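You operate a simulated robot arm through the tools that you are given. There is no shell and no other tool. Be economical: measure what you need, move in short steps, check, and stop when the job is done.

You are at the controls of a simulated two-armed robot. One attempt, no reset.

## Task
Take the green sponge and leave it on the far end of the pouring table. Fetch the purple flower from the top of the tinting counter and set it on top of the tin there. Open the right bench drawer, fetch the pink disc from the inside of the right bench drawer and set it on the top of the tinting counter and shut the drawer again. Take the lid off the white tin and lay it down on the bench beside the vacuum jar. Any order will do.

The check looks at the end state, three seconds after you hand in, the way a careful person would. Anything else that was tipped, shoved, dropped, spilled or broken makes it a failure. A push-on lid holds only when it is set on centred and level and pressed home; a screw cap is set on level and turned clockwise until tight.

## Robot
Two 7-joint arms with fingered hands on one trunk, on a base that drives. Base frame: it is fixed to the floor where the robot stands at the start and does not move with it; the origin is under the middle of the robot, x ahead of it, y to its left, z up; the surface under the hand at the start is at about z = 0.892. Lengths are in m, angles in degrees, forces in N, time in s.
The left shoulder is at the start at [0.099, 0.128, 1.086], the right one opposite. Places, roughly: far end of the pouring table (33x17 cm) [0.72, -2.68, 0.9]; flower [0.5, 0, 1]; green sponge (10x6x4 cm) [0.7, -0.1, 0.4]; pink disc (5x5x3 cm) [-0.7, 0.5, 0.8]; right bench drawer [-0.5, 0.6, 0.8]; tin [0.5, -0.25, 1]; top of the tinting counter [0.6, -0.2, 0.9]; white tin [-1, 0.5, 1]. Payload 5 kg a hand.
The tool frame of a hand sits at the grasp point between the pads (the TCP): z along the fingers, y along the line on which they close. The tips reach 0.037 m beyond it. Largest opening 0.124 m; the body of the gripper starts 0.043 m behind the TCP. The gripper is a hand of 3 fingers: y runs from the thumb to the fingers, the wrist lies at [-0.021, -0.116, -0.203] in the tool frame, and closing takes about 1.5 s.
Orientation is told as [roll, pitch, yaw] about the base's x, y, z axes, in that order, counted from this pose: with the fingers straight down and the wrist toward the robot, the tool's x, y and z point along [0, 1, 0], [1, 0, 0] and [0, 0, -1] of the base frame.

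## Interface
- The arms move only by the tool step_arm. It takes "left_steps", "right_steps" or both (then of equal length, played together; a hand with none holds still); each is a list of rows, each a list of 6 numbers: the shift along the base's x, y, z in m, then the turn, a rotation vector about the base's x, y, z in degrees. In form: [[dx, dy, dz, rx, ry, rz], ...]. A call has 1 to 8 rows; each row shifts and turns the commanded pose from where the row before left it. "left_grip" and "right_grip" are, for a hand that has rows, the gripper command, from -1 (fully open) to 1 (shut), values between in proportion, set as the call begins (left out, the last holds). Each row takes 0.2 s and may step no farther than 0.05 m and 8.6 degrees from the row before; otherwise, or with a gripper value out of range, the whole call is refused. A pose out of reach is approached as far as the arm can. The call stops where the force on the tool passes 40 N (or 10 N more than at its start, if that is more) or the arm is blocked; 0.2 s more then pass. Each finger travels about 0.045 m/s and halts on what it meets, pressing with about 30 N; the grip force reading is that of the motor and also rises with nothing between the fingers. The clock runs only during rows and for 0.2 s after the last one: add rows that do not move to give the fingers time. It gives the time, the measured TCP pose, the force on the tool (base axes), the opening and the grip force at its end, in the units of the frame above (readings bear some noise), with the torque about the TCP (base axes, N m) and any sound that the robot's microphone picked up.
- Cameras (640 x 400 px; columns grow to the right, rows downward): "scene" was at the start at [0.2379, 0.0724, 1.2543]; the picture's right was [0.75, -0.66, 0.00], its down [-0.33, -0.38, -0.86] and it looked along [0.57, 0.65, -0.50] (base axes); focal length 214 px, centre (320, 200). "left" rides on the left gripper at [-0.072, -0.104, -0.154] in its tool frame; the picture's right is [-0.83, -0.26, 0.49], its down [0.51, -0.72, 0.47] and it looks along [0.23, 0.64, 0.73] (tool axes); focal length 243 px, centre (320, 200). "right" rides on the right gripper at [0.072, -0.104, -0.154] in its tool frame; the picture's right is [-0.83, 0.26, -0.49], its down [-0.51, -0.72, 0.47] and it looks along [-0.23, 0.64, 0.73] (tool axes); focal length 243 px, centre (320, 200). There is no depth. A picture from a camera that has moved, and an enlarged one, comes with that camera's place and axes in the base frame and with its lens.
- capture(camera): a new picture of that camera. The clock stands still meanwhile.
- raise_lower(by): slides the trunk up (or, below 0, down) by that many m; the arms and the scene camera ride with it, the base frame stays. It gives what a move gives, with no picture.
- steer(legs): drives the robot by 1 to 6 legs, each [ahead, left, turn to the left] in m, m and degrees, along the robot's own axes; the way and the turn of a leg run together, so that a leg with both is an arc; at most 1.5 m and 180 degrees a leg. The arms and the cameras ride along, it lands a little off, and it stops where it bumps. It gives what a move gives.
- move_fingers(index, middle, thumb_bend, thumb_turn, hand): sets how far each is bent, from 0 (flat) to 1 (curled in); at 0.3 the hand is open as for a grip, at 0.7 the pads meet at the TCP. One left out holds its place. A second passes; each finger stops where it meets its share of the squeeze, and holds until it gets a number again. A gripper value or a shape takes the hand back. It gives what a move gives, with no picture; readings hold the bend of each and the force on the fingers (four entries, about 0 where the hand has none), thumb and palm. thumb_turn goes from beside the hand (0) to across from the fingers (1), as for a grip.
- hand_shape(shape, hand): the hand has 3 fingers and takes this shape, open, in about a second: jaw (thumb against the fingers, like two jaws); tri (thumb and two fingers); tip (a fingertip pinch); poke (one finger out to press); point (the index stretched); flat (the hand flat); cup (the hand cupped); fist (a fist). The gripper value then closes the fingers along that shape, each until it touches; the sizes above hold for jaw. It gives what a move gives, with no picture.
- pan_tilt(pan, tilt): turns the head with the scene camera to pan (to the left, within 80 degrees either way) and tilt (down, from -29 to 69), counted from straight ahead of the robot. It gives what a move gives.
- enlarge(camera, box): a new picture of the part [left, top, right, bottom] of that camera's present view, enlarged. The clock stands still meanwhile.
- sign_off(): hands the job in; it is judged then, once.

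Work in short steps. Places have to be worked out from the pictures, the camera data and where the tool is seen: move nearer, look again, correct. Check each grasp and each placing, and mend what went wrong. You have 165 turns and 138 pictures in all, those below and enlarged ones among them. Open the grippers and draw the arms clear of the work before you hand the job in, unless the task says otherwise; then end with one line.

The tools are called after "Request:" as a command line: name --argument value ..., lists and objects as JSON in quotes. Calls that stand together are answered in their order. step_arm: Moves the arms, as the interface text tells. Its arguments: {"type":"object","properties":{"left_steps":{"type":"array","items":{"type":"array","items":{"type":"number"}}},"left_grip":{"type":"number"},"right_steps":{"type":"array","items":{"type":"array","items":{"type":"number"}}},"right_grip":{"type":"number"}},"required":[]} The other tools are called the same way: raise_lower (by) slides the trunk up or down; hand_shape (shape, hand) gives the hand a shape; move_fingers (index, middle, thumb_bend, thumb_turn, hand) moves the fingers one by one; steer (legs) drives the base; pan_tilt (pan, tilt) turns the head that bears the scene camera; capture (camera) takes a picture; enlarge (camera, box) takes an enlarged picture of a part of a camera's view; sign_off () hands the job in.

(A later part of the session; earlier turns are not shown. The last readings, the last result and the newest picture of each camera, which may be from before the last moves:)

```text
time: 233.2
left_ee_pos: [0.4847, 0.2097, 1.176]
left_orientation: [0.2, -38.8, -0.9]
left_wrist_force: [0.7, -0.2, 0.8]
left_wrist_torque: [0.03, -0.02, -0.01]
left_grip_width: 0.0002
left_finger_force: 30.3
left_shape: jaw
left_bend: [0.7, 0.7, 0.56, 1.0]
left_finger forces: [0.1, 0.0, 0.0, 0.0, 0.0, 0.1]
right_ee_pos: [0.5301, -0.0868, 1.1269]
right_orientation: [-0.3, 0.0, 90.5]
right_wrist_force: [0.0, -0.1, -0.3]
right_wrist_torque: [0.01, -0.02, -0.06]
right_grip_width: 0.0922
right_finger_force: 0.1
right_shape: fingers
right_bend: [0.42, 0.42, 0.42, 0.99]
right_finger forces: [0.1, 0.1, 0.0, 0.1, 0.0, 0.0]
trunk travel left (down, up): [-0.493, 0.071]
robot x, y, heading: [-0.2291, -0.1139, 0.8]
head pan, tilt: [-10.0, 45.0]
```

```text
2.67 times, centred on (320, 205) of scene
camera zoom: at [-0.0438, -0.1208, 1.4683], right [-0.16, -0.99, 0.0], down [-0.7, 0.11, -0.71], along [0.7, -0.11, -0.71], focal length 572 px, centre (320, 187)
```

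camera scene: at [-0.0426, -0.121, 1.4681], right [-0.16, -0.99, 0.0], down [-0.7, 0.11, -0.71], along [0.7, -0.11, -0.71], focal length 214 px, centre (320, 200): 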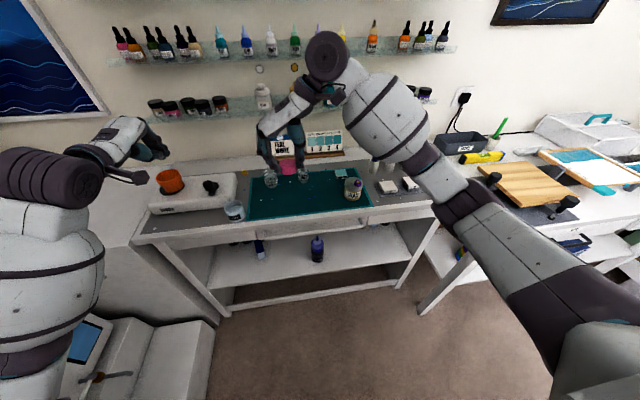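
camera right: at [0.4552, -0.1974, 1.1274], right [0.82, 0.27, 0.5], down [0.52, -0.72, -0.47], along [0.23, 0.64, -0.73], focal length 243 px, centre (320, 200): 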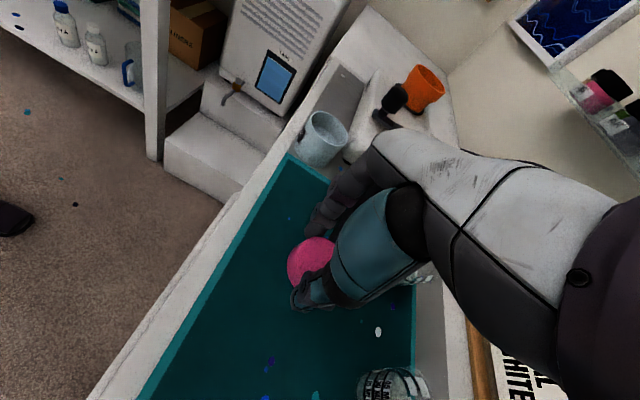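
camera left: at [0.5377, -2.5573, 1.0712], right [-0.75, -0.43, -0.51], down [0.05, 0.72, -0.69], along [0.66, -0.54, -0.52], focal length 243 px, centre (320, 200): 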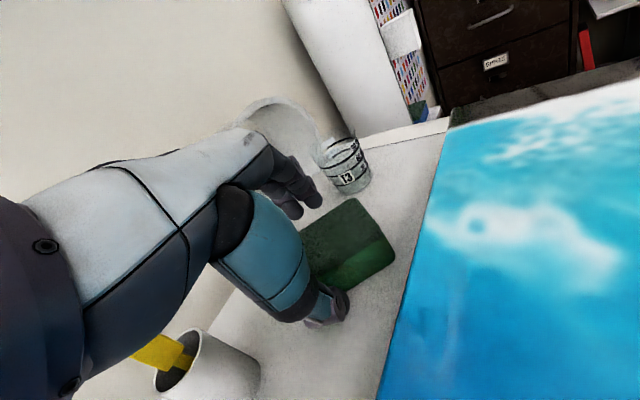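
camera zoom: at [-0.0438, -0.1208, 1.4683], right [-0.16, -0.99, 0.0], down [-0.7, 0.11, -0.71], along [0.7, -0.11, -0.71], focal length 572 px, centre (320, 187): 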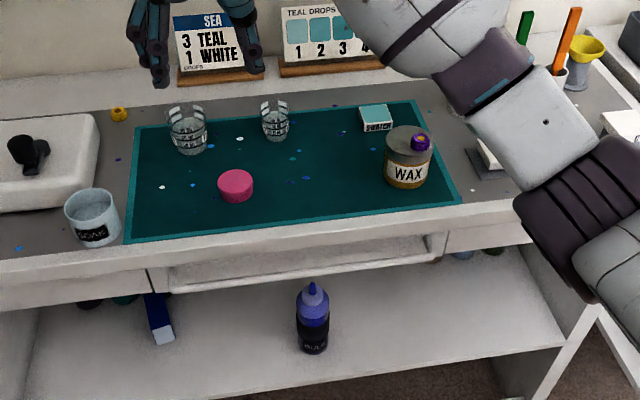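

The disc is on the counter, and the flower's still on its tin. Last job: the white tin's lid. I level and open the left hand, then drive back to the bench.

Request:
step_arm --left_steps '[[-0.01, 0, 0.01, 0, 8, 0], [-0.01, 0, 0.01, 0, 8, 0], [-0.01, 0, 0.01, 0, 8, 0], [-0.02, 0, 0.01, 0, 8, 0], [-0.02, 0, 0, 0, 7, 0]]' --left_grip -0.3

Request:
steer --legs '[[-0.14, -0.37, 0], [0, 0, 89]]'

Request:
steer --legs '[[0.15, 0.25, 0]]'

Request:
pan_tilt --pan 25 --tilt 40

Request:
capture --camera "scene"

```text
time: 234.4
left_ee_pos: [0.4149, 0.209, 1.2144]
left_orientation: [-0.4, 0.3, -0.7]
left_wrist_force: [0.7, -0.5, 0.2]
left_wrist_torque: [-0.02, -0.01, 0.0]
left_grip_width: 0.0807
left_finger_force: 0.0
left_shape: jaw
left_bend: [0.28, 0.39, 0.62, 1.0]
left_finger forces: [0.0, 0.1, 0.1, 0.0, 0.0, 0.1]
right_ee_pos: [0.5292, -0.0878, 1.126]
right_orientation: [-0.3, 0.1, 90.6]
right_wrist_force: [0.9, -0.1, 0.5]
right_wrist_torque: [0.01, -0.01, -0.02]
right_grip_width: 0.0918
right_finger_force: 0.1
right_shape: fingers
right_bend: [0.42, 0.42, 0.42, 0.99]
right_finger forces: [0.0, 0.0, 0.0, 0.1, 0.1, 0.0]
trunk travel left (down, up): [-0.493, 0.071]
robot x, y, heading: [-0.2324, -0.1159, 0.7]
head pan, tilt: [-10.0, 45.0]
```

```text
time: 242.1
left_ee_pos: [-0.6815, 0.1548, 1.2151]
left_orientation: [-0.3, 0.3, 88.5]
left_wrist_force: [0.2, 0.5, 0.7]
left_wrist_torque: [-0.01, 0.01, -0.04]
left_grip_width: 0.0807
left_finger_force: 0.1
left_shape: jaw
left_bend: [0.28, 0.39, 0.62, 1.0]
left_finger forces: [0.0, 0.0, 0.0, 0.0, 0.0, 0.0]
right_ee_pos: [-0.3844, 0.266, 1.1264]
right_orientation: [-0.2, 0.2, 179.7]
right_wrist_force: [1.1, 0.6, -1.2]
right_wrist_torque: [0.03, -0.01, 0.02]
right_grip_width: 0.0922
right_finger_force: 0.1
right_shape: fingers
right_bend: [0.42, 0.42, 0.42, 0.99]
right_finger forces: [0.0, 0.1, 0.0, 0.1, 0.1, 0.1]
trunk travel left (down, up): [-0.493, 0.071]
robot x, y, heading: [-0.3677, -0.4933, 89.9]
head pan, tilt: [-10.0, 45.0]
```

```text
time: 244.8
left_ee_pos: [-0.9338, 0.3008, 1.2143]
left_orientation: [-0.4, 0.1, 88.9]
left_wrist_force: [-0.7, -0.7, 0.0]
left_wrist_torque: [0.0, -0.02, 0.04]
left_grip_width: 0.0808
left_finger_force: 0.0
left_shape: jaw
left_bend: [0.28, 0.39, 0.62, 1.0]
left_finger forces: [0.0, 0.1, 0.0, 0.0, 0.0, 0.1]
right_ee_pos: [-0.6362, 0.4148, 1.1251]
right_orientation: [-0.3, 0.1, -179.8]
right_wrist_force: [-0.3, -0.4, 0.2]
right_wrist_torque: [-0.02, 0.02, 0.0]
right_grip_width: 0.0921
right_finger_force: 0.0
right_shape: fingers
right_bend: [0.42, 0.42, 0.42, 0.99]
right_finger forces: [0.0, 0.0, 0.1, 0.0, 0.1, 0.0]
trunk travel left (down, up): [-0.493, 0.071]
robot x, y, heading: [-0.6191, -0.3442, 90.6]
head pan, tilt: [-10.0, 45.0]
```

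```text
time: 245.8
left_ee_pos: [-0.9328, 0.301, 1.2141]
left_orientation: [-0.4, 0.2, 88.8]
left_wrist_force: [0.6, -0.9, 0.8]
left_wrist_torque: [-0.01, 0.0, 0.02]
left_grip_width: 0.0806
left_finger_force: 0.0
left_shape: jaw
left_bend: [0.28, 0.39, 0.62, 1.0]
left_finger forces: [0.0, 0.1, 0.0, 0.1, 0.1, 0.0]
right_ee_pos: [-0.6362, 0.415, 1.1264]
right_orientation: [-0.3, 0.1, -179.9]
right_wrist_force: [-0.3, 0.7, -0.8]
right_wrist_torque: [0.04, 0.0, -0.01]
right_grip_width: 0.0919
right_finger_force: 0.0
right_shape: fingers
right_bend: [0.42, 0.42, 0.42, 0.99]
right_finger forces: [0.1, 0.1, 0.0, 0.1, 0.0, 0.0]
trunk travel left (down, up): [-0.493, 0.071]
robot x, y, heading: [-0.6167, -0.3393, 90.5]
head pan, tilt: [25.0, 40.0]
```

```text
16 pictures are left
camera scene: at [-0.6514, -0.1582, 1.4754], right [0.9, 0.43, 0.0], down [0.28, -0.58, -0.77], along [-0.33, 0.69, -0.64], focal length 214 px, centre (320, 200)
```

scene: 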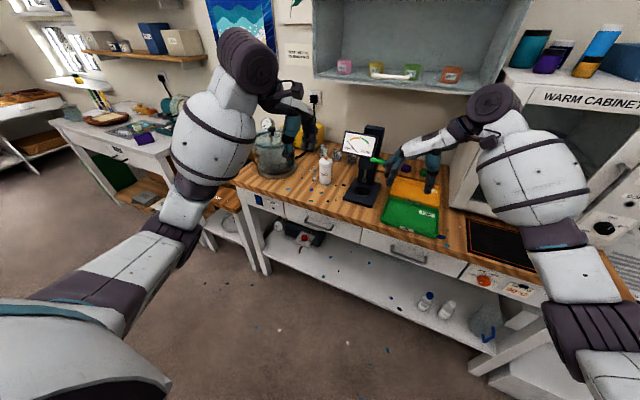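

I zoom on the white tin for its exact shape and position, with a left-hand view too.

Request:
enlarge --camera "scene" --box '[240, 120, 400, 220]'

Request:
capture --camera "left"

```text
4.00 times, centred on (320, 170) of scene
camera zoom: at [-0.6514, -0.1582, 1.4754], right [0.9, 0.43, 0.0], down [0.28, -0.58, -0.77], along [-0.33, 0.69, -0.64], focal length 858 px, centre (320, 320)
```

zoom: 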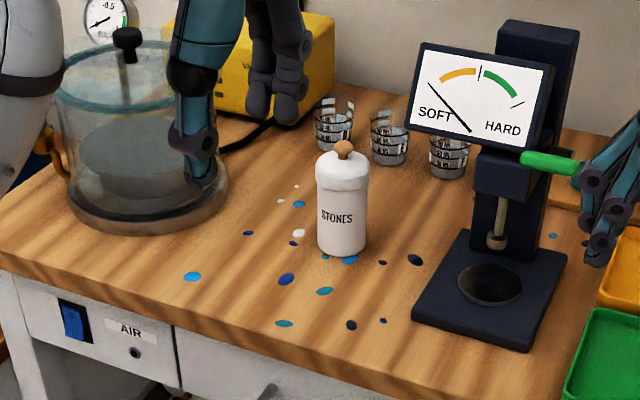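

```text
14 pictures are left
camera left: at [-0.8649, 0.1963, 1.3699], right [0.83, -0.28, -0.49], down [-0.52, -0.71, -0.47], along [-0.21, 0.64, -0.74], focal length 243 px, centre (320, 200)
```

left: 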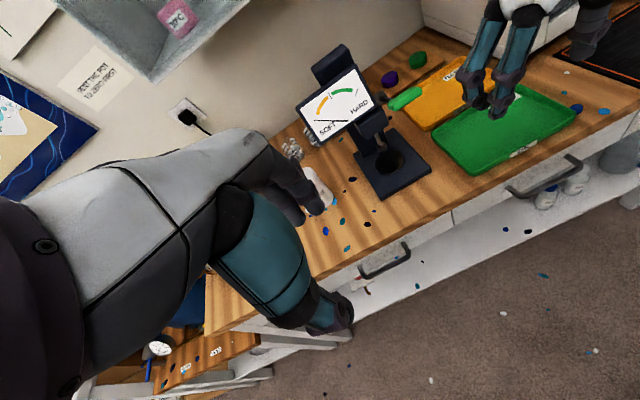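

The tin is at ≈[-0.985,0.60], ~56 mm across, lid band z≈0.985–1.0, knob top ≈1.026; the jar is to its left beyond x≈-1.16. I pull the right hand back first, then drive 0.2 m forward.

Request:
step_arm --right_steps '[[0.01, -0.045, 0.01, 0, 0, 0], [0.01, -0.045, 0.01, 0, 0, 0], [0.01, -0.045, 0.01, 0, 0, 0], [0.01, -0.045, 0, 0, 0, 0], [0.01, -0.045, 0, 0, 0, 0]]'

Request:
steer --legs '[[0.18, 0.03, 0]]'

```text
time: 247.0
left_ee_pos: [-0.9322, 0.2995, 1.2149]
left_orientation: [-0.4, 0.0, 88.9]
left_wrist_force: [0.7, -0.8, 1.2]
left_wrist_torque: [0.03, 0.03, 0.02]
left_grip_width: 0.0804
left_finger_force: 0.0
left_shape: jaw
left_bend: [0.28, 0.39, 0.62, 1.0]
left_finger forces: [0.0, 0.0, 0.0, 0.0, 0.0, 0.0]
right_ee_pos: [-0.583, 0.1911, 1.1551]
right_orientation: [-0.3, 0.1, -179.9]
right_wrist_force: [-0.2, -0.5, -0.3]
right_wrist_torque: [0.04, 0.0, -0.02]
right_grip_width: 0.092
right_finger_force: 0.1
right_shape: fingers
right_bend: [0.42, 0.42, 0.42, 0.99]
right_finger forces: [0.0, 0.0, 0.0, 0.0, 0.0, 0.0]
trunk travel left (down, up): [-0.493, 0.071]
robot x, y, heading: [-0.6142, -0.3421, 90.3]
head pan, tilt: [25.0, 40.0]
```

```text
time: 248.6
left_ee_pos: [-0.9628, 0.4749, 1.2171]
left_orientation: [-0.5, 0.0, 89.0]
left_wrist_force: [0.8, 0.3, -0.2]
left_wrist_torque: [0.0, -0.02, -0.01]
left_grip_width: 0.0807
left_finger_force: 0.0
left_shape: jaw
left_bend: [0.28, 0.39, 0.62, 1.0]
left_finger forces: [0.0, 0.0, 0.0, 0.0, 0.1, 0.1]
right_ee_pos: [-0.6144, 0.3675, 1.1548]
right_orientation: [-0.6, 0.2, -179.8]
right_wrist_force: [0.3, -0.2, -0.8]
right_wrist_torque: [0.03, 0.02, -0.04]
right_grip_width: 0.0918
right_finger_force: 0.0
right_shape: fingers
right_bend: [0.42, 0.42, 0.42, 0.99]
right_finger forces: [0.0, 0.0, 0.1, 0.1, 0.1, 0.0]
trunk travel left (down, up): [-0.493, 0.071]
robot x, y, heading: [-0.6459, -0.1645, 90.4]
head pan, tilt: [25.0, 40.0]
```

I set the left fingers to a symmetric ~92 mm opening, move over the tin at z≈1.11, and look.

Request:
move_fingers --hand "left" --index 0.42 --middle 0.42 --thumb_bend 0.42 --thumb_turn 1

Request:
step_arm --left_steps '[[-0.007, 0.04, -0.02, 0, 0, 0], [-0.007, 0.04, -0.025, 0, 0, 0], [-0.008, 0.04, -0.025, 0, 0, 0], [0, 0, -0.035, 0, 0, 0]]'

Request:
capture --camera "left"

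Request:
enlarge --camera "scene" --box '[220, 100, 412, 220]'

```text
time: 249.6
left_ee_pos: [-0.9641, 0.4767, 1.2153]
left_orientation: [-0.4, 0.3, 88.9]
left_wrist_force: [0.2, 0.3, 0.9]
left_wrist_torque: [0.01, 0.01, -0.01]
left_grip_width: 0.092
left_finger_force: 0.0
left_shape: fingers
left_bend: [0.42, 0.42, 0.42, 0.99]
left_finger forces: [0.0, 0.0, 0.1, 0.0, 0.1, 0.0]
right_ee_pos: [-0.6152, 0.3686, 1.154]
right_orientation: [-0.4, 0.2, -179.9]
right_wrist_force: [-0.4, 0.0, 0.3]
right_wrist_torque: [0.03, -0.03, 0.04]
right_grip_width: 0.0919
right_finger_force: 0.0
right_shape: fingers
right_bend: [0.42, 0.42, 0.42, 0.99]
right_finger forces: [0.1, 0.0, 0.0, 0.1, 0.0, 0.0]
trunk travel left (down, up): [-0.493, 0.071]
robot x, y, heading: [-0.6453, -0.1644, 90.5]
head pan, tilt: [25.0, 40.0]
```

```text
time: 250.6
left_ee_pos: [-0.9919, 0.5994, 1.1102]
left_orientation: [-0.4, 0.3, 88.9]
left_wrist_force: [0.7, -0.3, 0.6]
left_wrist_torque: [0.0, -0.01, -0.05]
left_grip_width: 0.0925
left_finger_force: 0.0
left_shape: fingers
left_bend: [0.42, 0.42, 0.42, 0.99]
left_finger forces: [0.0, 0.1, 0.0, 0.0, 0.0, 0.0]
right_ee_pos: [-0.616, 0.3691, 1.1536]
right_orientation: [-0.3, 0.1, -179.9]
right_wrist_force: [-0.9, -0.5, 1.0]
right_wrist_torque: [-0.02, -0.04, 0.02]
right_grip_width: 0.0919
right_finger_force: 0.0
right_shape: fingers
right_bend: [0.42, 0.42, 0.42, 0.99]
right_finger forces: [0.0, 0.0, 0.1, 0.0, 0.0, 0.0]
trunk travel left (down, up): [-0.493, 0.071]
robot x, y, heading: [-0.6438, -0.1654, 90.4]
head pan, tilt: [25.0, 40.0]
```

```text
13 pictures are left
camera left: at [-0.9223, 0.4943, 1.2652], right [0.83, -0.28, -0.49], down [-0.52, -0.71, -0.47], along [-0.21, 0.64, -0.74], focal length 243 px, centre (320, 200)
```

left: 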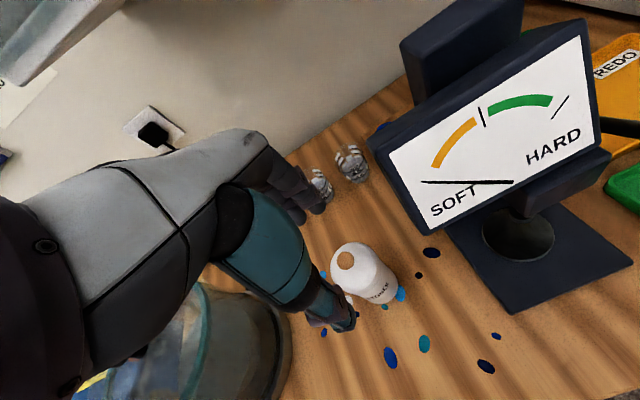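

```text
3.33 times, centred on (316, 160) of scene
camera zoom: at [-0.6832, 0.018, 1.4753], right [0.9, 0.43, 0.0], down [0.28, -0.58, -0.77], along [-0.33, 0.69, -0.64], focal length 715 px, centre (333, 333)
```

zoom: 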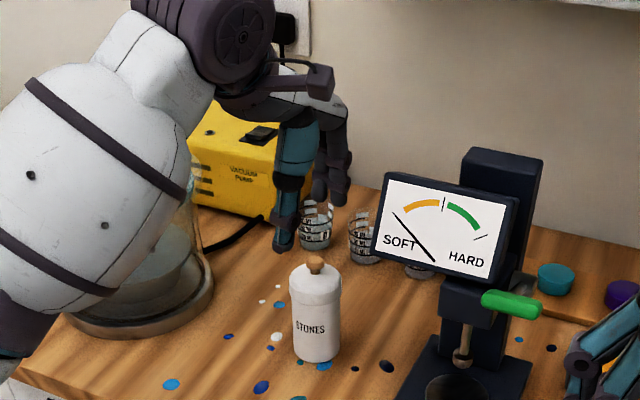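

Knob triangulates to [-0.990,0.611,1.021], almost under the TCP. I centre and descend to TCP z≈1.013 so the tips straddle the lid band.

Request:
step_arm --left_steps '[[0.002, 0.011, -0.02, 0, 0, 0], [0, 0, -0.03, 0, 0, 0], [0, 0, -0.025, 0, 0, 0], [0, 0, -0.015, 0, 0, 0], [0, 0, -0.007, 0, 0, 0]]'

Request:
enlarge --camera "scene" --box '[260, 140, 372, 210]'

```text
time: 251.8
left_ee_pos: [-0.9845, 0.6094, 1.0125]
left_orientation: [-0.4, 0.1, 88.9]
left_wrist_force: [-0.3, -0.1, -1.2]
left_wrist_torque: [0.0, -0.03, 0.02]
left_grip_width: 0.0923
left_finger_force: 0.0
left_shape: fingers
left_bend: [0.42, 0.42, 0.42, 0.99]
left_finger forces: [0.1, 0.2, 0.0, 0.0, 0.1, 0.1]
right_ee_pos: [-0.6149, 0.3693, 1.1546]
right_orientation: [-0.3, 0.1, -179.9]
right_wrist_force: [-0.4, -0.1, -0.2]
right_wrist_torque: [-0.03, 0.01, -0.01]
right_grip_width: 0.0919
right_finger_force: 0.0
right_shape: fingers
right_bend: [0.42, 0.42, 0.42, 0.99]
right_finger forces: [0.0, 0.1, 0.1, 0.1, 0.1, 0.0]
trunk travel left (down, up): [-0.493, 0.071]
robot x, y, heading: [-0.644, -0.1682, 90.6]
head pan, tilt: [25.0, 40.0]
```

```text
5.71 times, centred on (316, 175) of scene
camera zoom: at [-0.6825, 0.018, 1.4754], right [0.9, 0.43, 0.0], down [0.28, -0.58, -0.77], along [-0.33, 0.69, -0.64], focal length 1226 px, centre (343, 343)
```

zoom: 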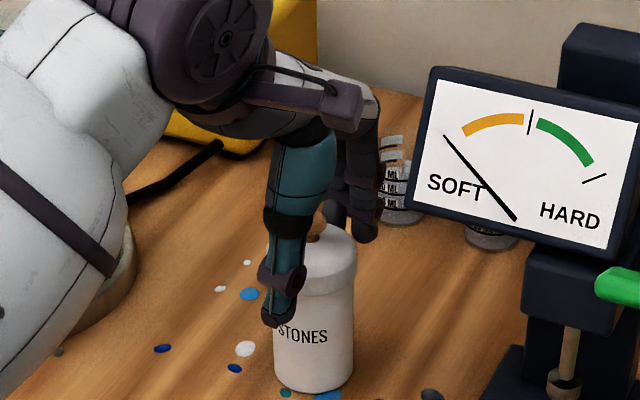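

The tips would reach below the lid rim (≈0.985–0.99), so I raise 12 mm and shift 4 mm, then close on the lid only.

Request:
step_arm --left_steps '[[-0.004, 0.001, 0.012, 0, 0, 0], [0, 0, 0, 0, 0, 0]]'

Request:
move_fingers --hand "left" --index 0.72 --middle 0.72 --thumb_bend 0.72

Request:
enlarge --camera "scene" --box '[260, 140, 372, 210]'

```text
time: 252.3
left_ee_pos: [-0.9887, 0.6107, 1.0248]
left_orientation: [-0.5, 0.2, 88.9]
left_wrist_force: [-0.1, -0.2, -0.2]
left_wrist_torque: [0.01, 0.0, -0.02]
left_grip_width: 0.0921
left_finger_force: 0.1
left_shape: fingers
left_bend: [0.42, 0.42, 0.42, 0.99]
left_finger forces: [0.1, 0.0, 0.0, 0.1, 0.0, 0.0]
right_ee_pos: [-0.615, 0.37, 1.1551]
right_orientation: [-0.3, 0.1, -179.9]
right_wrist_force: [0.6, 0.3, -0.3]
right_wrist_torque: [0.04, -0.01, -0.02]
right_grip_width: 0.0921
right_finger_force: 0.0
right_shape: fingers
right_bend: [0.42, 0.42, 0.42, 0.99]
right_finger forces: [0.0, 0.0, 0.0, 0.0, 0.0, 0.0]
trunk travel left (down, up): [-0.493, 0.071]
robot x, y, heading: [-0.6461, -0.1687, 90.7]
head pan, tilt: [25.0, 40.0]
```

```text
time: 253.3
left_ee_pos: [-0.9871, 0.61, 1.0278]
left_orientation: [-0.4, 0.0, 88.9]
left_wrist_force: [0.5, 6.7, 24.6]
left_wrist_torque: [0.34, 0.19, -0.07]
left_grip_width: 0.036
left_finger_force: 24.1
left_shape: fingers
left_bend: [0.71, 0.62, 0.58, 1.0]
left_finger forces: [7.9, 22.8, 0.0, 0.0, 17.1, 0.0]
right_ee_pos: [-0.6135, 0.3674, 1.1557]
right_orientation: [-0.5, 0.1, -179.8]
right_wrist_force: [-0.1, -0.1, -0.5]
right_wrist_torque: [-0.01, 0.02, -0.01]
right_grip_width: 0.0919
right_finger_force: 0.1
right_shape: fingers
right_bend: [0.42, 0.42, 0.42, 0.99]
right_finger forces: [0.0, 0.0, 0.0, 0.1, 0.1, 0.0]
trunk travel left (down, up): [-0.493, 0.071]
robot x, y, heading: [-0.6486, -0.1679, 90.4]
head pan, tilt: [25.0, 40.0]
```

```text
5.71 times, centred on (316, 175) of scene
camera zoom: at [-0.681, 0.0157, 1.476], right [0.9, 0.43, 0.0], down [0.28, -0.58, -0.77], along [-0.33, 0.69, -0.64], focal length 1226 px, centre (343, 343)
```

zoom: 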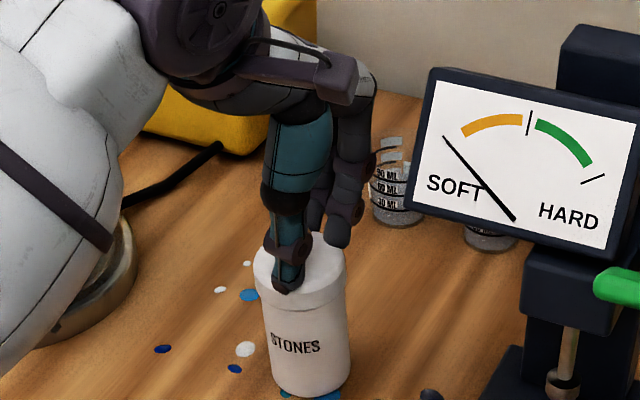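

The tips came down on top of the lid, so the band is lower than judged. I open, check the tin is upright, and go back lower.

Request:
move_fingers --hand "left" --index 0.42 --middle 0.42 --thumb_bend 0.42

Request:
enlarge --camera "left" --box '[240, 160, 440, 285]'

```text
time: 254.3
left_ee_pos: [-0.9872, 0.6096, 1.0243]
left_orientation: [-0.4, 0.3, 88.9]
left_wrist_force: [0.6, -0.4, 0.7]
left_wrist_torque: [0.0, -0.03, -0.02]
left_grip_width: 0.0922
left_finger_force: 0.4
left_shape: fingers
left_bend: [0.42, 0.42, 0.42, 0.99]
left_finger forces: [0.0, 0.4, 0.0, 0.0, 0.0, 0.1]
right_ee_pos: [-0.6158, 0.3694, 1.1542]
right_orientation: [-0.3, 0.1, -179.9]
right_wrist_force: [0.7, 0.5, 0.3]
right_wrist_torque: [-0.02, -0.01, 0.0]
right_grip_width: 0.0917
right_finger_force: 0.1
right_shape: fingers
right_bend: [0.42, 0.42, 0.42, 0.99]
right_finger forces: [0.1, 0.0, 0.1, 0.1, 0.0, 0.1]
trunk travel left (down, up): [-0.493, 0.071]
robot x, y, heading: [-0.6442, -0.1673, 90.4]
head pan, tilt: [25.0, 40.0]
```

```text
3.20 times, centred on (340, 222) of left
camera zoom: at [-0.9193, 0.5056, 1.1788], right [0.83, -0.28, -0.49], down [-0.52, -0.71, -0.47], along [-0.21, 0.64, -0.74], focal length 776 px, centre (256, 128)
```

zoom: 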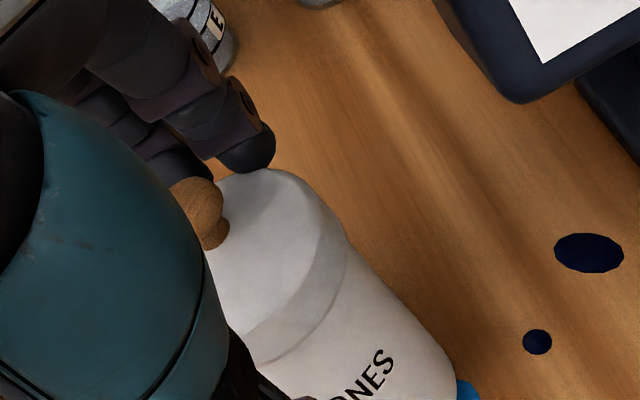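

The tin stands fine; its centre is at ≈[-0.987,0.624], so I was 14 mm short in y. I shift, lower to TCP z≈1.010, and check forces.

Request:
step_arm --left_steps '[[0, 0.007, 0.006, 0, 0, 0], [0, 0.008, 0, 0, 0, 0], [0, 0, -0.008, 0, 0, 0], [0, 0, -0.007, 0, 0, 0], [0, 0, -0.005, 0, 0, 0]]'

Request:
enlarge --camera "scene" --box '[260, 140, 372, 210]'

```text
time: 255.6
left_ee_pos: [-0.9876, 0.6227, 1.0107]
left_orientation: [-0.4, 0.3, 89.0]
left_wrist_force: [0.3, -0.4, 1.0]
left_wrist_torque: [-0.05, -0.02, 0.03]
left_grip_width: 0.0937
left_finger_force: 0.7
left_shape: fingers
left_bend: [0.42, 0.42, 0.41, 0.99]
left_finger forces: [0.0, 0.0, 0.0, 0.1, 0.5, 0.0]
right_ee_pos: [-0.613, 0.3697, 1.1549]
right_orientation: [-0.3, 0.0, -179.9]
right_wrist_force: [0.1, 0.7, 0.2]
right_wrist_torque: [-0.02, 0.02, -0.03]
right_grip_width: 0.0923
right_finger_force: 0.0
right_shape: fingers
right_bend: [0.42, 0.42, 0.42, 0.99]
right_finger forces: [0.1, 0.0, 0.0, 0.0, 0.0, 0.1]
trunk travel left (down, up): [-0.493, 0.071]
robot x, y, heading: [-0.648, -0.1699, 90.4]
head pan, tilt: [25.0, 40.0]
```

```text
5.71 times, centred on (316, 175) of scene
camera zoom: at [-0.6825, 0.0186, 1.4752], right [0.9, 0.43, 0.0], down [0.28, -0.58, -0.77], along [-0.33, 0.69, -0.64], focal length 1226 px, centre (343, 343)
```

zoom: 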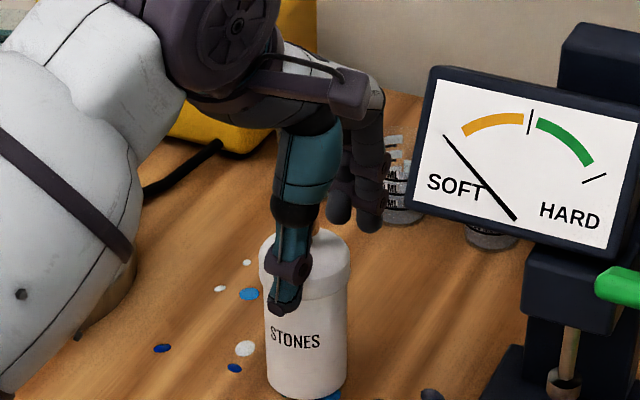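

The thumb is brushing the front of the lid, so I re-centre -11 mm in y, raise 3 mm, and close.

Request:
step_arm --left_steps '[[0, -0.011, 0.003, 0, 0, 0], [0, 0, 0, 0, 0, 0]]'

Request:
move_fingers --hand "left" --index 0.72 --middle 0.72 --thumb_bend 0.72

Request:
enlarge --camera "scene" --box '[260, 140, 372, 210]'

```text
time: 256.1
left_ee_pos: [-0.9889, 0.6141, 1.0145]
left_orientation: [-0.5, 0.3, 88.9]
left_wrist_force: [-0.2, 0.4, 0.8]
left_wrist_torque: [0.02, -0.03, 0.03]
left_grip_width: 0.0929
left_finger_force: 0.1
left_shape: fingers
left_bend: [0.42, 0.42, 0.42, 0.99]
left_finger forces: [0.1, 0.0, 0.0, 0.0, 0.0, 0.1]
right_ee_pos: [-0.6159, 0.369, 1.1545]
right_orientation: [-0.3, 0.1, -179.9]
right_wrist_force: [0.6, 0.5, -0.7]
right_wrist_torque: [-0.01, -0.01, 0.0]
right_grip_width: 0.0919
right_finger_force: 0.0
right_shape: fingers
right_bend: [0.42, 0.42, 0.42, 0.99]
right_finger forces: [0.1, 0.1, 0.0, 0.0, 0.0, 0.0]
trunk travel left (down, up): [-0.493, 0.071]
robot x, y, heading: [-0.6459, -0.1679, 90.3]
head pan, tilt: [25.0, 40.0]
```

```text
time: 257.1
left_ee_pos: [-0.9884, 0.6128, 1.0147]
left_orientation: [-0.3, 0.2, 89.0]
left_wrist_force: [-0.1, 1.3, -0.1]
left_wrist_torque: [0.0, 0.01, 0.01]
left_grip_width: 0.0535
left_finger_force: 23.6
left_shape: fingers
left_bend: [0.71, 0.63, 0.52, 1.0]
left_finger forces: [11.2, 11.0, 0.0, 0.0, 25.3, 0.1]
right_ee_pos: [-0.6144, 0.3683, 1.1561]
right_orientation: [-0.2, 0.1, -179.8]
right_wrist_force: [0.4, 0.1, -0.1]
right_wrist_torque: [-0.01, -0.02, 0.03]
right_grip_width: 0.092
right_finger_force: 0.0
right_shape: fingers
right_bend: [0.42, 0.42, 0.42, 0.99]
right_finger forces: [0.1, 0.0, 0.1, 0.0, 0.0, 0.0]
trunk travel left (down, up): [-0.493, 0.071]
robot x, y, heading: [-0.6476, -0.1683, 90.3]
head pan, tilt: [25.0, 40.0]
heard: snap
```

```text
5.71 times, centred on (316, 175) of scene
camera zoom: at [-0.6823, 0.0182, 1.4753], right [0.9, 0.43, 0.0], down [0.28, -0.58, -0.77], along [-0.33, 0.69, -0.64], focal length 1226 px, centre (343, 343)
```

zoom: 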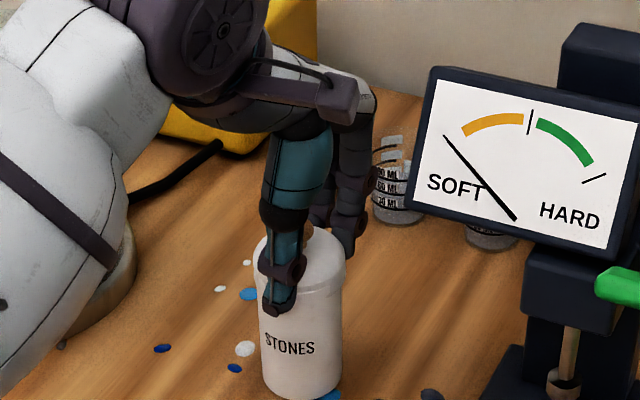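

A snap was heard — the lid has come loose — and the grip is firm. I lift gently 3 cm and look.

Request:
step_arm --left_steps '[[0, 0, 0.006, 0, 0, 0], [0, 0, 0.01, 0, 0, 0], [0, 0, 0.015, 0, 0, 0]]'

Request:
enlarge --camera "scene" --box '[260, 130, 388, 210]'

```text
time: 257.9
left_ee_pos: [-0.9872, 0.6125, 1.0446]
left_orientation: [-0.5, 0.2, 88.9]
left_wrist_force: [0.3, 0.1, -1.4]
left_wrist_torque: [-0.02, -0.05, -0.02]
left_grip_width: 0.0536
left_finger_force: 23.4
left_shape: fingers
left_bend: [0.71, 0.63, 0.52, 1.0]
left_finger forces: [11.0, 11.0, 0.0, 0.1, 25.1, 0.0]
right_ee_pos: [-0.615, 0.3686, 1.1545]
right_orientation: [-0.4, 0.1, -179.9]
right_wrist_force: [-0.6, -0.1, -0.5]
right_wrist_torque: [-0.02, -0.03, -0.03]
right_grip_width: 0.0917
right_finger_force: 0.1
right_shape: fingers
right_bend: [0.42, 0.42, 0.42, 0.99]
right_finger forces: [0.1, 0.0, 0.0, 0.0, 0.1, 0.1]
trunk travel left (down, up): [-0.493, 0.071]
robot x, y, heading: [-0.6469, -0.1695, 90.5]
head pan, tilt: [25.0, 40.0]
```

```text
5.00 times, centred on (324, 170) of scene
camera zoom: at [-0.6821, 0.0181, 1.4754], right [0.9, 0.43, 0.0], down [0.28, -0.58, -0.77], along [-0.33, 0.69, -0.64], focal length 1072 px, centre (300, 350)
```

zoom: 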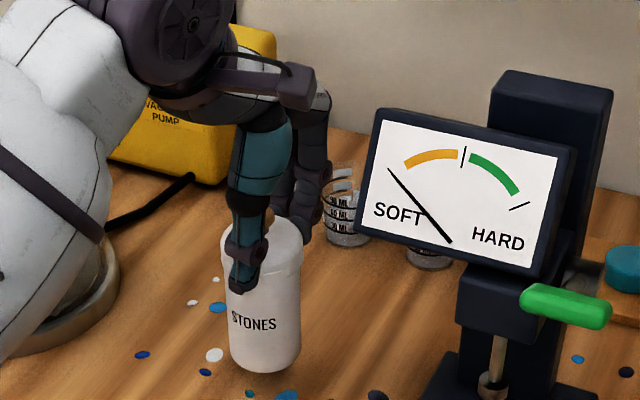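

It's unclear whether the body followed the lid. I lift 3 cm more and zoom tightly.

Request:
step_arm --left_steps '[[0, 0, 0.015, 0, 0, 0], [0, 0, 0.015, 0, 0, 0], [0, 0, 0.0, 0, 0, 0]]'

Request:
enlarge --camera "scene" --box '[280, 150, 360, 220]'

```text
time: 258.8
left_ee_pos: [-0.9885, 0.6131, 1.0756]
left_orientation: [-0.4, 0.2, 88.8]
left_wrist_force: [0.0, -0.6, -0.5]
left_wrist_torque: [0.0, 0.01, -0.01]
left_grip_width: 0.0535
left_finger_force: 23.3
left_shape: fingers
left_bend: [0.71, 0.63, 0.52, 1.0]
left_finger forces: [11.1, 11.0, 0.1, 0.0, 25.1, 0.0]
right_ee_pos: [-0.6151, 0.3691, 1.1552]
right_orientation: [-0.3, 0.1, -179.9]
right_wrist_force: [-0.4, 0.7, 0.2]
right_wrist_torque: [0.0, 0.0, -0.03]
right_grip_width: 0.0917
right_finger_force: 0.0
right_shape: fingers
right_bend: [0.42, 0.42, 0.42, 0.99]
right_finger forces: [0.1, 0.1, 0.0, 0.1, 0.0, 0.1]
trunk travel left (down, up): [-0.493, 0.071]
robot x, y, heading: [-0.6423, -0.1662, 90.3]
head pan, tilt: [25.0, 40.0]
```

```text
5.71 times, centred on (320, 185) of scene
camera zoom: at [-0.6825, 0.0184, 1.4753], right [0.9, 0.43, 0.0], down [0.28, -0.58, -0.77], along [-0.33, 0.69, -0.64], focal length 1226 px, centre (320, 286)
```

zoom: 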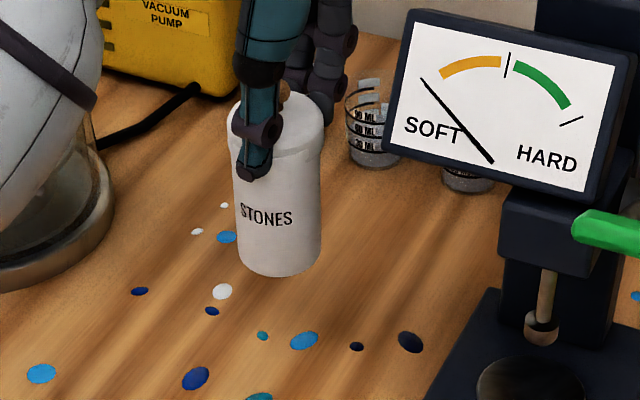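

The tin came up whole, so I need the right hand to hold its body. I bring the tin nearer over the bench front, yawing the left hand so its wrist points left (leaving the front free for the right hand).

Request:
step_arm --left_steps '[[0.005, -0.015, 0.02, 0, 0, 0], [0.005, -0.015, 0.02, 0, 0, -7], [0.005, -0.015, 0.02, 0, 0, -7], [0.005, -0.015, 0.02, 0, 0, -7], [0.005, -0.015, 0, 0, 0, -7], [0.005, -0.015, 0, 0, 0, -7], [0.005, -0.015, 0, 0, 0, -7], [0.005, -0.008, 0, 0, 0, -7]]'

Request:
step_arm --left_steps '[[0, 0, 0, 0, 0, -8], [0, 0, 0, 0, 0, -8], [0, 0, 0, 0, 0, -8], [0, 0, 0, 0, 0, -8], [0, 0, 0, 0, 0, -7.8]]'

```text
time: 260.6
left_ee_pos: [-0.9465, 0.5016, 1.1549]
left_orientation: [-0.3, 0.3, 39.7]
left_wrist_force: [-0.2, 0.1, -1.0]
left_wrist_torque: [-0.02, -0.03, 0.0]
left_grip_width: 0.053
left_finger_force: 22.3
left_shape: fingers
left_bend: [0.71, 0.63, 0.52, 1.0]
left_finger forces: [10.5, 11.2, 0.0, 0.0, 23.8, 0.0]
right_ee_pos: [-0.6146, 0.3695, 1.1548]
right_orientation: [-0.3, 0.1, -179.9]
right_wrist_force: [-0.2, 0.6, -0.4]
right_wrist_torque: [0.0, -0.02, -0.01]
right_grip_width: 0.0919
right_finger_force: 0.1
right_shape: fingers
right_bend: [0.42, 0.42, 0.42, 0.99]
right_finger forces: [0.1, 0.1, 0.1, 0.0, 0.0, 0.0]
trunk travel left (down, up): [-0.493, 0.071]
robot x, y, heading: [-0.6471, -0.1652, 90.7]
head pan, tilt: [25.0, 40.0]
```

```text
time: 261.8
left_ee_pos: [-0.9491, 0.4999, 1.1534]
left_orientation: [-0.5, 0.2, -0.1]
left_wrist_force: [0.2, 0.4, -1.0]
left_wrist_torque: [-0.01, 0.01, -0.02]
left_grip_width: 0.053
left_finger_force: 23.1
left_shape: fingers
left_bend: [0.71, 0.63, 0.52, 1.0]
left_finger forces: [10.5, 11.2, 0.1, 0.0, 23.5, 0.1]
right_ee_pos: [-0.6137, 0.3695, 1.1539]
right_orientation: [-0.3, 0.1, -179.8]
right_wrist_force: [0.2, -0.3, -0.5]
right_wrist_torque: [0.0, -0.05, 0.02]
right_grip_width: 0.0918
right_finger_force: 0.0
right_shape: fingers
right_bend: [0.42, 0.42, 0.42, 0.99]
right_finger forces: [0.1, 0.1, 0.0, 0.0, 0.0, 0.0]
trunk travel left (down, up): [-0.493, 0.071]
robot x, y, heading: [-0.6428, -0.167, 90.2]
head pan, tilt: [25.0, 40.0]
```

The tin is at [-0.949,0.50] held from above with the front free. Now I rotate the right hand to point forward (closing along x).

Request:
step_arm --right_steps '[[-0.01, 0.005, 0, 8.5, 0, 0], [-0.01, 0.005, 0, 8.5, 0, 0], [-0.01, 0.005, 0, 8.5, 0, 0], [-0.01, 0.005, -0.01, 8.5, 0, 0], [-0.01, 0.005, -0.01, 8.5, 0, 0], [-0.01, 0, -0.01, 8.5, 0, 0], [-0.01, 0, -0.01, 8.5, 0, 0], [-0.01, 0, -0.01, 8.5, 0, 0]]'

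Request:
step_arm --right_steps '[[-0.01, 0, -0.01, 8.5, 0, 0], [-0.02, 0, -0.01, 8.5, 0, 0], [-0.02, 0, 0, 5, 0, 0]]'

```text
time: 263.6
left_ee_pos: [-0.9489, 0.4994, 1.1539]
left_orientation: [-0.4, 0.1, 0.1]
left_wrist_force: [0.5, -0.2, -1.6]
left_wrist_torque: [0.0, 0.01, -0.03]
left_grip_width: 0.0528
left_finger_force: 22.1
left_shape: fingers
left_bend: [0.71, 0.63, 0.52, 1.0]
left_finger forces: [10.4, 11.2, 0.1, 0.0, 23.2, 0.0]
right_ee_pos: [-0.6948, 0.3942, 1.1041]
right_orientation: [-68.5, 0.1, 180.0]
right_wrist_force: [0.5, -0.6, 0.9]
right_wrist_torque: [0.0, 0.03, -0.03]
right_grip_width: 0.0917
right_finger_force: 0.0
right_shape: fingers
right_bend: [0.42, 0.42, 0.42, 0.99]
right_finger forces: [0.1, 0.0, 0.0, 0.0, 0.0, 0.0]
trunk travel left (down, up): [-0.493, 0.071]
robot x, y, heading: [-0.6449, -0.1681, 90.4]
head pan, tilt: [25.0, 40.0]
```

```text
time: 264.4
left_ee_pos: [-0.9497, 0.5001, 1.1532]
left_orientation: [-0.4, 0.1, 0.1]
left_wrist_force: [-0.5, -0.6, -0.7]
left_wrist_torque: [0.02, -0.01, -0.04]
left_grip_width: 0.0527
left_finger_force: 22.6
left_shape: fingers
left_bend: [0.71, 0.63, 0.52, 1.0]
left_finger forces: [10.5, 11.2, 0.1, 0.0, 23.2, 0.1]
right_ee_pos: [-0.7459, 0.3963, 1.0845]
right_orientation: [-90.5, 0.2, 179.9]
right_wrist_force: [-0.6, -0.6, 0.9]
right_wrist_torque: [-0.01, 0.01, -0.02]
right_grip_width: 0.0917
right_finger_force: 0.0
right_shape: fingers
right_bend: [0.42, 0.42, 0.42, 0.99]
right_finger forces: [0.0, 0.1, 0.0, 0.1, 0.1, 0.1]
trunk travel left (down, up): [-0.493, 0.071]
robot x, y, heading: [-0.6445, -0.1659, 90.5]
head pan, tilt: [25.0, 40.0]
```

All reachable. I slide the right hand left to x≈-0.949 in front of the tin.

Request:
step_arm --right_steps '[[-0.04, 0, 0, 0, 0, 0], [-0.04, 0, 0, 0, 0, 0], [-0.04, 0, 0, 0, 0, 0], [-0.04, 0, 0, 0, 0, 0], [-0.043, 0, 0, 0, 0, 0], [0, 0.02, 0, 0, 0, 0]]'

Request:
capture --camera "right"

```text
time: 265.8
left_ee_pos: [-0.9462, 0.5006, 1.1536]
left_orientation: [-0.4, 0.2, 0.0]
left_wrist_force: [0.6, 0.3, -1.0]
left_wrist_torque: [-0.04, 0.02, 0.02]
left_grip_width: 0.0528
left_finger_force: 22.6
left_shape: fingers
left_bend: [0.71, 0.63, 0.52, 1.0]
left_finger forces: [10.5, 11.2, 0.0, 0.1, 23.0, 0.1]
right_ee_pos: [-0.9455, 0.4176, 1.0805]
right_orientation: [-90.3, 0.2, 179.8]
right_wrist_force: [-0.3, 0.4, 0.6]
right_wrist_torque: [0.02, 0.01, 0.02]
right_grip_width: 0.0922
right_finger_force: 0.1
right_shape: fingers
right_bend: [0.42, 0.42, 0.42, 0.99]
right_finger forces: [0.0, 0.1, 0.1, 0.0, 0.1, 0.0]
trunk travel left (down, up): [-0.493, 0.071]
robot x, y, heading: [-0.6482, -0.1668, 90.4]
head pan, tilt: [25.0, 40.0]
```

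```text
4 pictures are left
camera right: at [-0.8431, 0.2634, 1.0099], right [-0.26, -0.5, 0.83], down [0.72, 0.47, 0.51], along [-0.64, 0.73, 0.23], focal length 243 px, centre (320, 200)
```

right: 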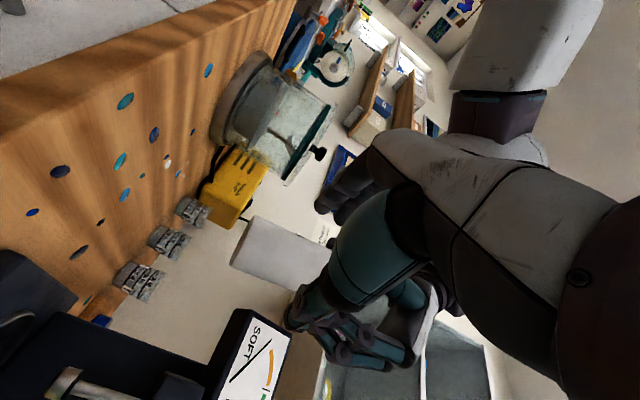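

The tin's base is seen at x≈-0.943, z≈1.026 — aligned. I advance 8 cm so the fingers straddle the body.

Request:
step_arm --right_steps '[[0, 0.03, 0, 0, 0, 0], [0.001, 0.03, 0, 0, 0, 0], [0, 0.02, 0, 0, 0, 0]]'

Request:
move_fingers --hand "right" --index 0.72 --middle 0.72 --thumb_bend 0.72

```text
time: 266.6
left_ee_pos: [-0.9483, 0.5009, 1.1539]
left_orientation: [-0.4, 0.2, 0.1]
left_wrist_force: [-0.2, -0.5, -1.3]
left_wrist_torque: [0.04, -0.02, 0.04]
left_grip_width: 0.0527
left_finger_force: 22.2
left_shape: fingers
left_bend: [0.71, 0.63, 0.52, 1.0]
left_finger forces: [10.3, 11.6, 0.0, 0.1, 22.9, 0.0]
right_ee_pos: [-0.9461, 0.4947, 1.0831]
right_orientation: [-90.3, 0.0, 179.9]
right_wrist_force: [-0.5, -0.4, 0.2]
right_wrist_torque: [-0.01, 0.03, 0.0]
right_grip_width: 0.092
right_finger_force: 0.3
right_shape: fingers
right_bend: [0.42, 0.42, 0.42, 0.99]
right_finger forces: [0.2, 0.0, 0.0, 0.0, 0.0, 0.1]
trunk travel left (down, up): [-0.493, 0.071]
robot x, y, heading: [-0.6452, -0.1671, 90.5]
head pan, tilt: [25.0, 40.0]
```

```text
time: 267.6
left_ee_pos: [-0.949, 0.5002, 1.1544]
left_orientation: [-0.4, 0.2, 0.0]
left_wrist_force: [15.0, -3.3, 12.7]
left_wrist_torque: [0.03, -0.49, -0.18]
left_grip_width: 0.0447
left_finger_force: 24.3
left_shape: fingers
left_bend: [0.71, 0.63, 0.55, 1.0]
left_finger forces: [15.7, 15.9, 0.0, 0.0, 17.2, 0.0]
right_ee_pos: [-0.9459, 0.4942, 1.0831]
right_orientation: [-90.1, 0.1, 179.9]
right_wrist_force: [-16.3, 2.8, -14.0]
right_wrist_torque: [-0.34, -0.64, 0.27]
right_grip_width: 0.0485
right_finger_force: 25.0
right_shape: fingers
right_bend: [0.47, 0.54, 0.63, 1.0]
right_finger forces: [18.2, 15.2, 0.0, 0.0, 16.9, 0.0]
trunk travel left (down, up): [-0.493, 0.071]
robot x, y, heading: [-0.6448, -0.1698, 90.3]
head pan, tilt: [25.0, 40.0]
```

Both hands hold the tin. I pull the left hand (lid) straight up gently.

Request:
step_arm --left_steps '[[0, 0, 0.004, 0, 0, 0], [0, 0, 0.004, 0, 0, 0], [0, 0, 0.004, 0, 0, 0], [0, 0, 0.004, 0, 0, 0]]'

```text
time: 268.6
left_ee_pos: [-0.9488, 0.5006, 1.1709]
left_orientation: [-0.3, 0.2, 0.2]
left_wrist_force: [5.1, 1.1, 0.2]
left_wrist_torque: [0.05, -0.23, -0.07]
left_grip_width: 0.044
left_finger_force: 18.7
left_shape: fingers
left_bend: [0.71, 0.66, 0.55, 1.0]
left_finger forces: [14.1, 8.1, 0.1, 0.1, 15.7, 0.0]
right_ee_pos: [-0.9457, 0.4935, 1.0832]
right_orientation: [-90.3, 0.2, 179.9]
right_wrist_force: [-6.2, -1.0, -0.8]
right_wrist_torque: [0.03, -0.25, 0.05]
right_grip_width: 0.0482
right_finger_force: 22.8
right_shape: fingers
right_bend: [0.47, 0.55, 0.63, 1.0]
right_finger forces: [15.3, 10.9, 0.0, 0.1, 20.8, 0.0]
trunk travel left (down, up): [-0.493, 0.071]
robot x, y, heading: [-0.644, -0.1668, 90.1]
head pan, tilt: [25.0, 40.0]
```

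The left hand rose with little force. I check whether the lid is off.

Request:
enlarge --camera "scene" --box '[254, 130, 366, 200]'

```text
5.71 times, centred on (310, 165) of scene
camera zoom: at [-0.6822, 0.0181, 1.4754], right [0.9, 0.43, 0.0], down [0.28, -0.58, -0.77], along [-0.33, 0.69, -0.64], focal length 1226 px, centre (377, 400)
```

zoom: 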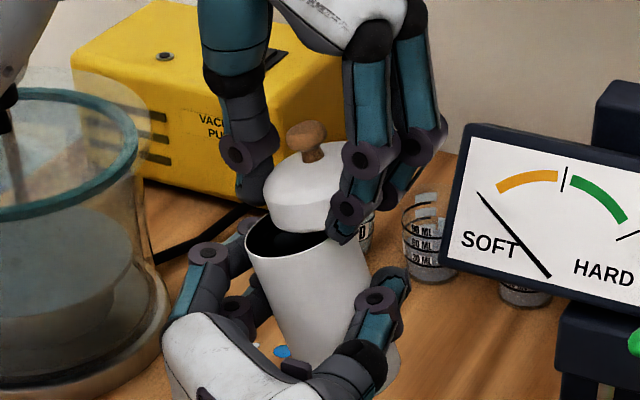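

The lid is off: left holds the lid, right holds the body. I raise the lid clear, then lower the body toward the bench in front of its old spot.

Request:
step_arm --left_steps '[[0, 0, 0.03, 0, 0, 0], [0, 0, 0.035, 0, 0, 0], [0, 0, 0.035, 0, 0, 0], [0, 0, 0, 0, 0, 0]]' --right_steps '[[0, 0, 0, 0, 0, 0], [0, 0, 0, 0, 3, 0], [0, 0, 0, 0, 3, 0], [0, 0, 0, 0, 0, 0]]'

Request:
step_arm --right_steps '[[-0.01, 0, -0.03, 0, 0, 0], [-0.01, 0, -0.03, 0, 0, 0], [-0.01, 0, -0.03, 0, 0, 0], [-0.005, 0, -0.025, 0, 0, 0]]'

```text
time: 269.6
left_ee_pos: [-0.946, 0.5003, 1.2703]
left_orientation: [-0.5, 0.1, 0.1]
left_wrist_force: [-0.5, 0.3, -0.6]
left_wrist_torque: [-0.02, -0.01, 0.0]
left_grip_width: 0.0436
left_finger_force: 17.8
left_shape: fingers
left_bend: [0.71, 0.71, 0.54, 1.0]
left_finger forces: [12.5, 5.3, 0.0, 0.0, 18.0, 0.0]
right_ee_pos: [-0.9468, 0.4943, 1.0839]
right_orientation: [-90.4, -5.9, 179.9]
right_wrist_force: [-0.6, 0.1, -1.1]
right_wrist_torque: [-0.02, 0.02, 0.02]
right_grip_width: 0.0482
right_finger_force: 22.3
right_shape: fingers
right_bend: [0.71, 0.56, 0.63, 1.0]
right_finger forces: [13.0, 10.0, 0.1, 0.0, 22.0, 0.0]
trunk travel left (down, up): [-0.493, 0.071]
robot x, y, heading: [-0.6437, -0.1646, 90.4]
head pan, tilt: [25.0, 40.0]
```

```text
time: 270.6
left_ee_pos: [-0.9465, 0.4998, 1.27]
left_orientation: [-0.4, 0.2, 0.2]
left_wrist_force: [-1.5, 0.8, 0.4]
left_wrist_torque: [-0.01, -0.02, 0.01]
left_grip_width: 0.0435
left_finger_force: 18.0
left_shape: fingers
left_bend: [0.71, 0.71, 0.54, 1.0]
left_finger forces: [12.6, 5.2, 0.1, 0.0, 17.9, 0.0]
right_ee_pos: [-0.9841, 0.4944, 0.9686]
right_orientation: [-90.2, -5.8, 180.0]
right_wrist_force: [-0.1, -1.0, -1.6]
right_wrist_torque: [-0.03, 0.02, 0.01]
right_grip_width: 0.0482
right_finger_force: 22.7
right_shape: fingers
right_bend: [0.71, 0.56, 0.63, 1.0]
right_finger forces: [13.1, 10.0, 0.0, 0.1, 21.9, 0.1]
trunk travel left (down, up): [-0.493, 0.071]
robot x, y, heading: [-0.6487, -0.1649, 90.5]
head pan, tilt: [25.0, 40.0]
```

No contact. I carry it forward to y≈0.60 at this height and lower until it touches.

Request:
step_arm --right_steps '[[0, 0.03, 0, 0, 0, 0], [0, 0.03, 0, 0, 0, 0], [0, 0.03, 0, 0, 0, 0], [0, 0.015, 0, 0, 0, 0], [0, 0, -0.01, 0, 0, 0], [0, 0, -0.006, 0, 0, 0]]'

Request:
step_arm --right_steps '[[0, 0, -0.003, 0, 0, 0], [0, 0, -0.003, 0, 0, 0], [0, 0, -0.003, 0, 0, 0]]'

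```text
time: 271.4
left_ee_pos: [-0.9441, 0.4982, 1.2716]
left_orientation: [-0.4, 0.2, 0.1]
left_wrist_force: [0.5, 0.2, -0.1]
left_wrist_torque: [-0.01, 0.02, -0.01]
left_grip_width: 0.0431
left_finger_force: 17.3
left_shape: fingers
left_bend: [0.71, 0.71, 0.54, 1.0]
left_finger forces: [12.5, 5.0, 0.0, 0.0, 17.9, 0.0]
right_ee_pos: [-0.98, 0.5824, 0.9696]
right_orientation: [-90.0, -6.0, 179.8]
right_wrist_force: [0.4, 0.3, -1.4]
right_wrist_torque: [-0.05, 0.0, -0.02]
right_grip_width: 0.0478
right_finger_force: 22.2
right_shape: fingers
right_bend: [0.71, 0.56, 0.63, 1.0]
right_finger forces: [13.1, 9.9, 0.0, 0.1, 21.9, 0.1]
trunk travel left (down, up): [-0.493, 0.071]
robot x, y, heading: [-0.645, -0.1646, 90.4]
head pan, tilt: [25.0, 40.0]
stopped in row 4 (right hand): the force on the tool passed its limit at 148 N (the readings are from after the stop); the commanded pose is now the measured one
```

```text
time: 272.2
left_ee_pos: [-0.9457, 0.4992, 1.2699]
left_orientation: [-0.4, 0.2, 0.1]
left_wrist_force: [-0.7, -1.2, -0.2]
left_wrist_torque: [-0.01, -0.02, 0.02]
left_grip_width: 0.0434
left_finger_force: 17.6
left_shape: fingers
left_bend: [0.71, 0.71, 0.54, 1.0]
left_finger forces: [12.5, 5.0, 0.0, 0.0, 17.9, 0.0]
right_ee_pos: [-0.9828, 0.584, 0.9583]
right_orientation: [-90.0, -5.9, 179.8]
right_wrist_force: [1.9, -8.8, 3.4]
right_wrist_torque: [-1.3, -0.52, -0.65]
right_grip_width: 0.0481
right_finger_force: 22.5
right_shape: fingers
right_bend: [0.71, 0.56, 0.63, 1.0]
right_finger forces: [13.1, 9.7, 0.1, 0.0, 21.8, 0.0]
trunk travel left (down, up): [-0.493, 0.071]
robot x, y, heading: [-0.6428, -0.1691, 90.3]
head pan, tilt: [25.0, 40.0]
```

The hand's camera block met the bench edge. I back off 1.5 cm in y and lower the body onto the bench right here, ~4 cm in front of its old spot.

Request:
step_arm --right_steps '[[0, -0.012, 0.003, 0, 0, 0], [0, -0.006, 0, 0, 0, 0], [0, 0, -0.006, 0, 0, 0], [0, 0, -0.004, 0, 0, 0], [0, 0, -0.004, 0, 0, 0]]'

```text
time: 273.4
left_ee_pos: [-0.9448, 0.5005, 1.2701]
left_orientation: [-0.4, 0.1, 0.1]
left_wrist_force: [1.3, -0.2, -1.0]
left_wrist_torque: [0.03, -0.02, 0.0]
left_grip_width: 0.0431
left_finger_force: 17.3
left_shape: fingers
left_bend: [0.71, 0.71, 0.54, 1.0]
left_finger forces: [12.5, 5.2, 0.0, 0.0, 18.0, 0.0]
right_ee_pos: [-0.9828, 0.568, 0.9477]
right_orientation: [-90.0, -5.9, 179.8]
right_wrist_force: [0.0, -0.2, -0.6]
right_wrist_torque: [-0.03, -0.05, 0.01]
right_grip_width: 0.048
right_finger_force: 22.1
right_shape: fingers
right_bend: [0.71, 0.56, 0.63, 1.0]
right_finger forces: [13.1, 9.7, 0.1, 0.1, 21.8, 0.1]
trunk travel left (down, up): [-0.493, 0.071]
robot x, y, heading: [-0.6489, -0.1679, 90.6]
head pan, tilt: [25.0, 40.0]
```

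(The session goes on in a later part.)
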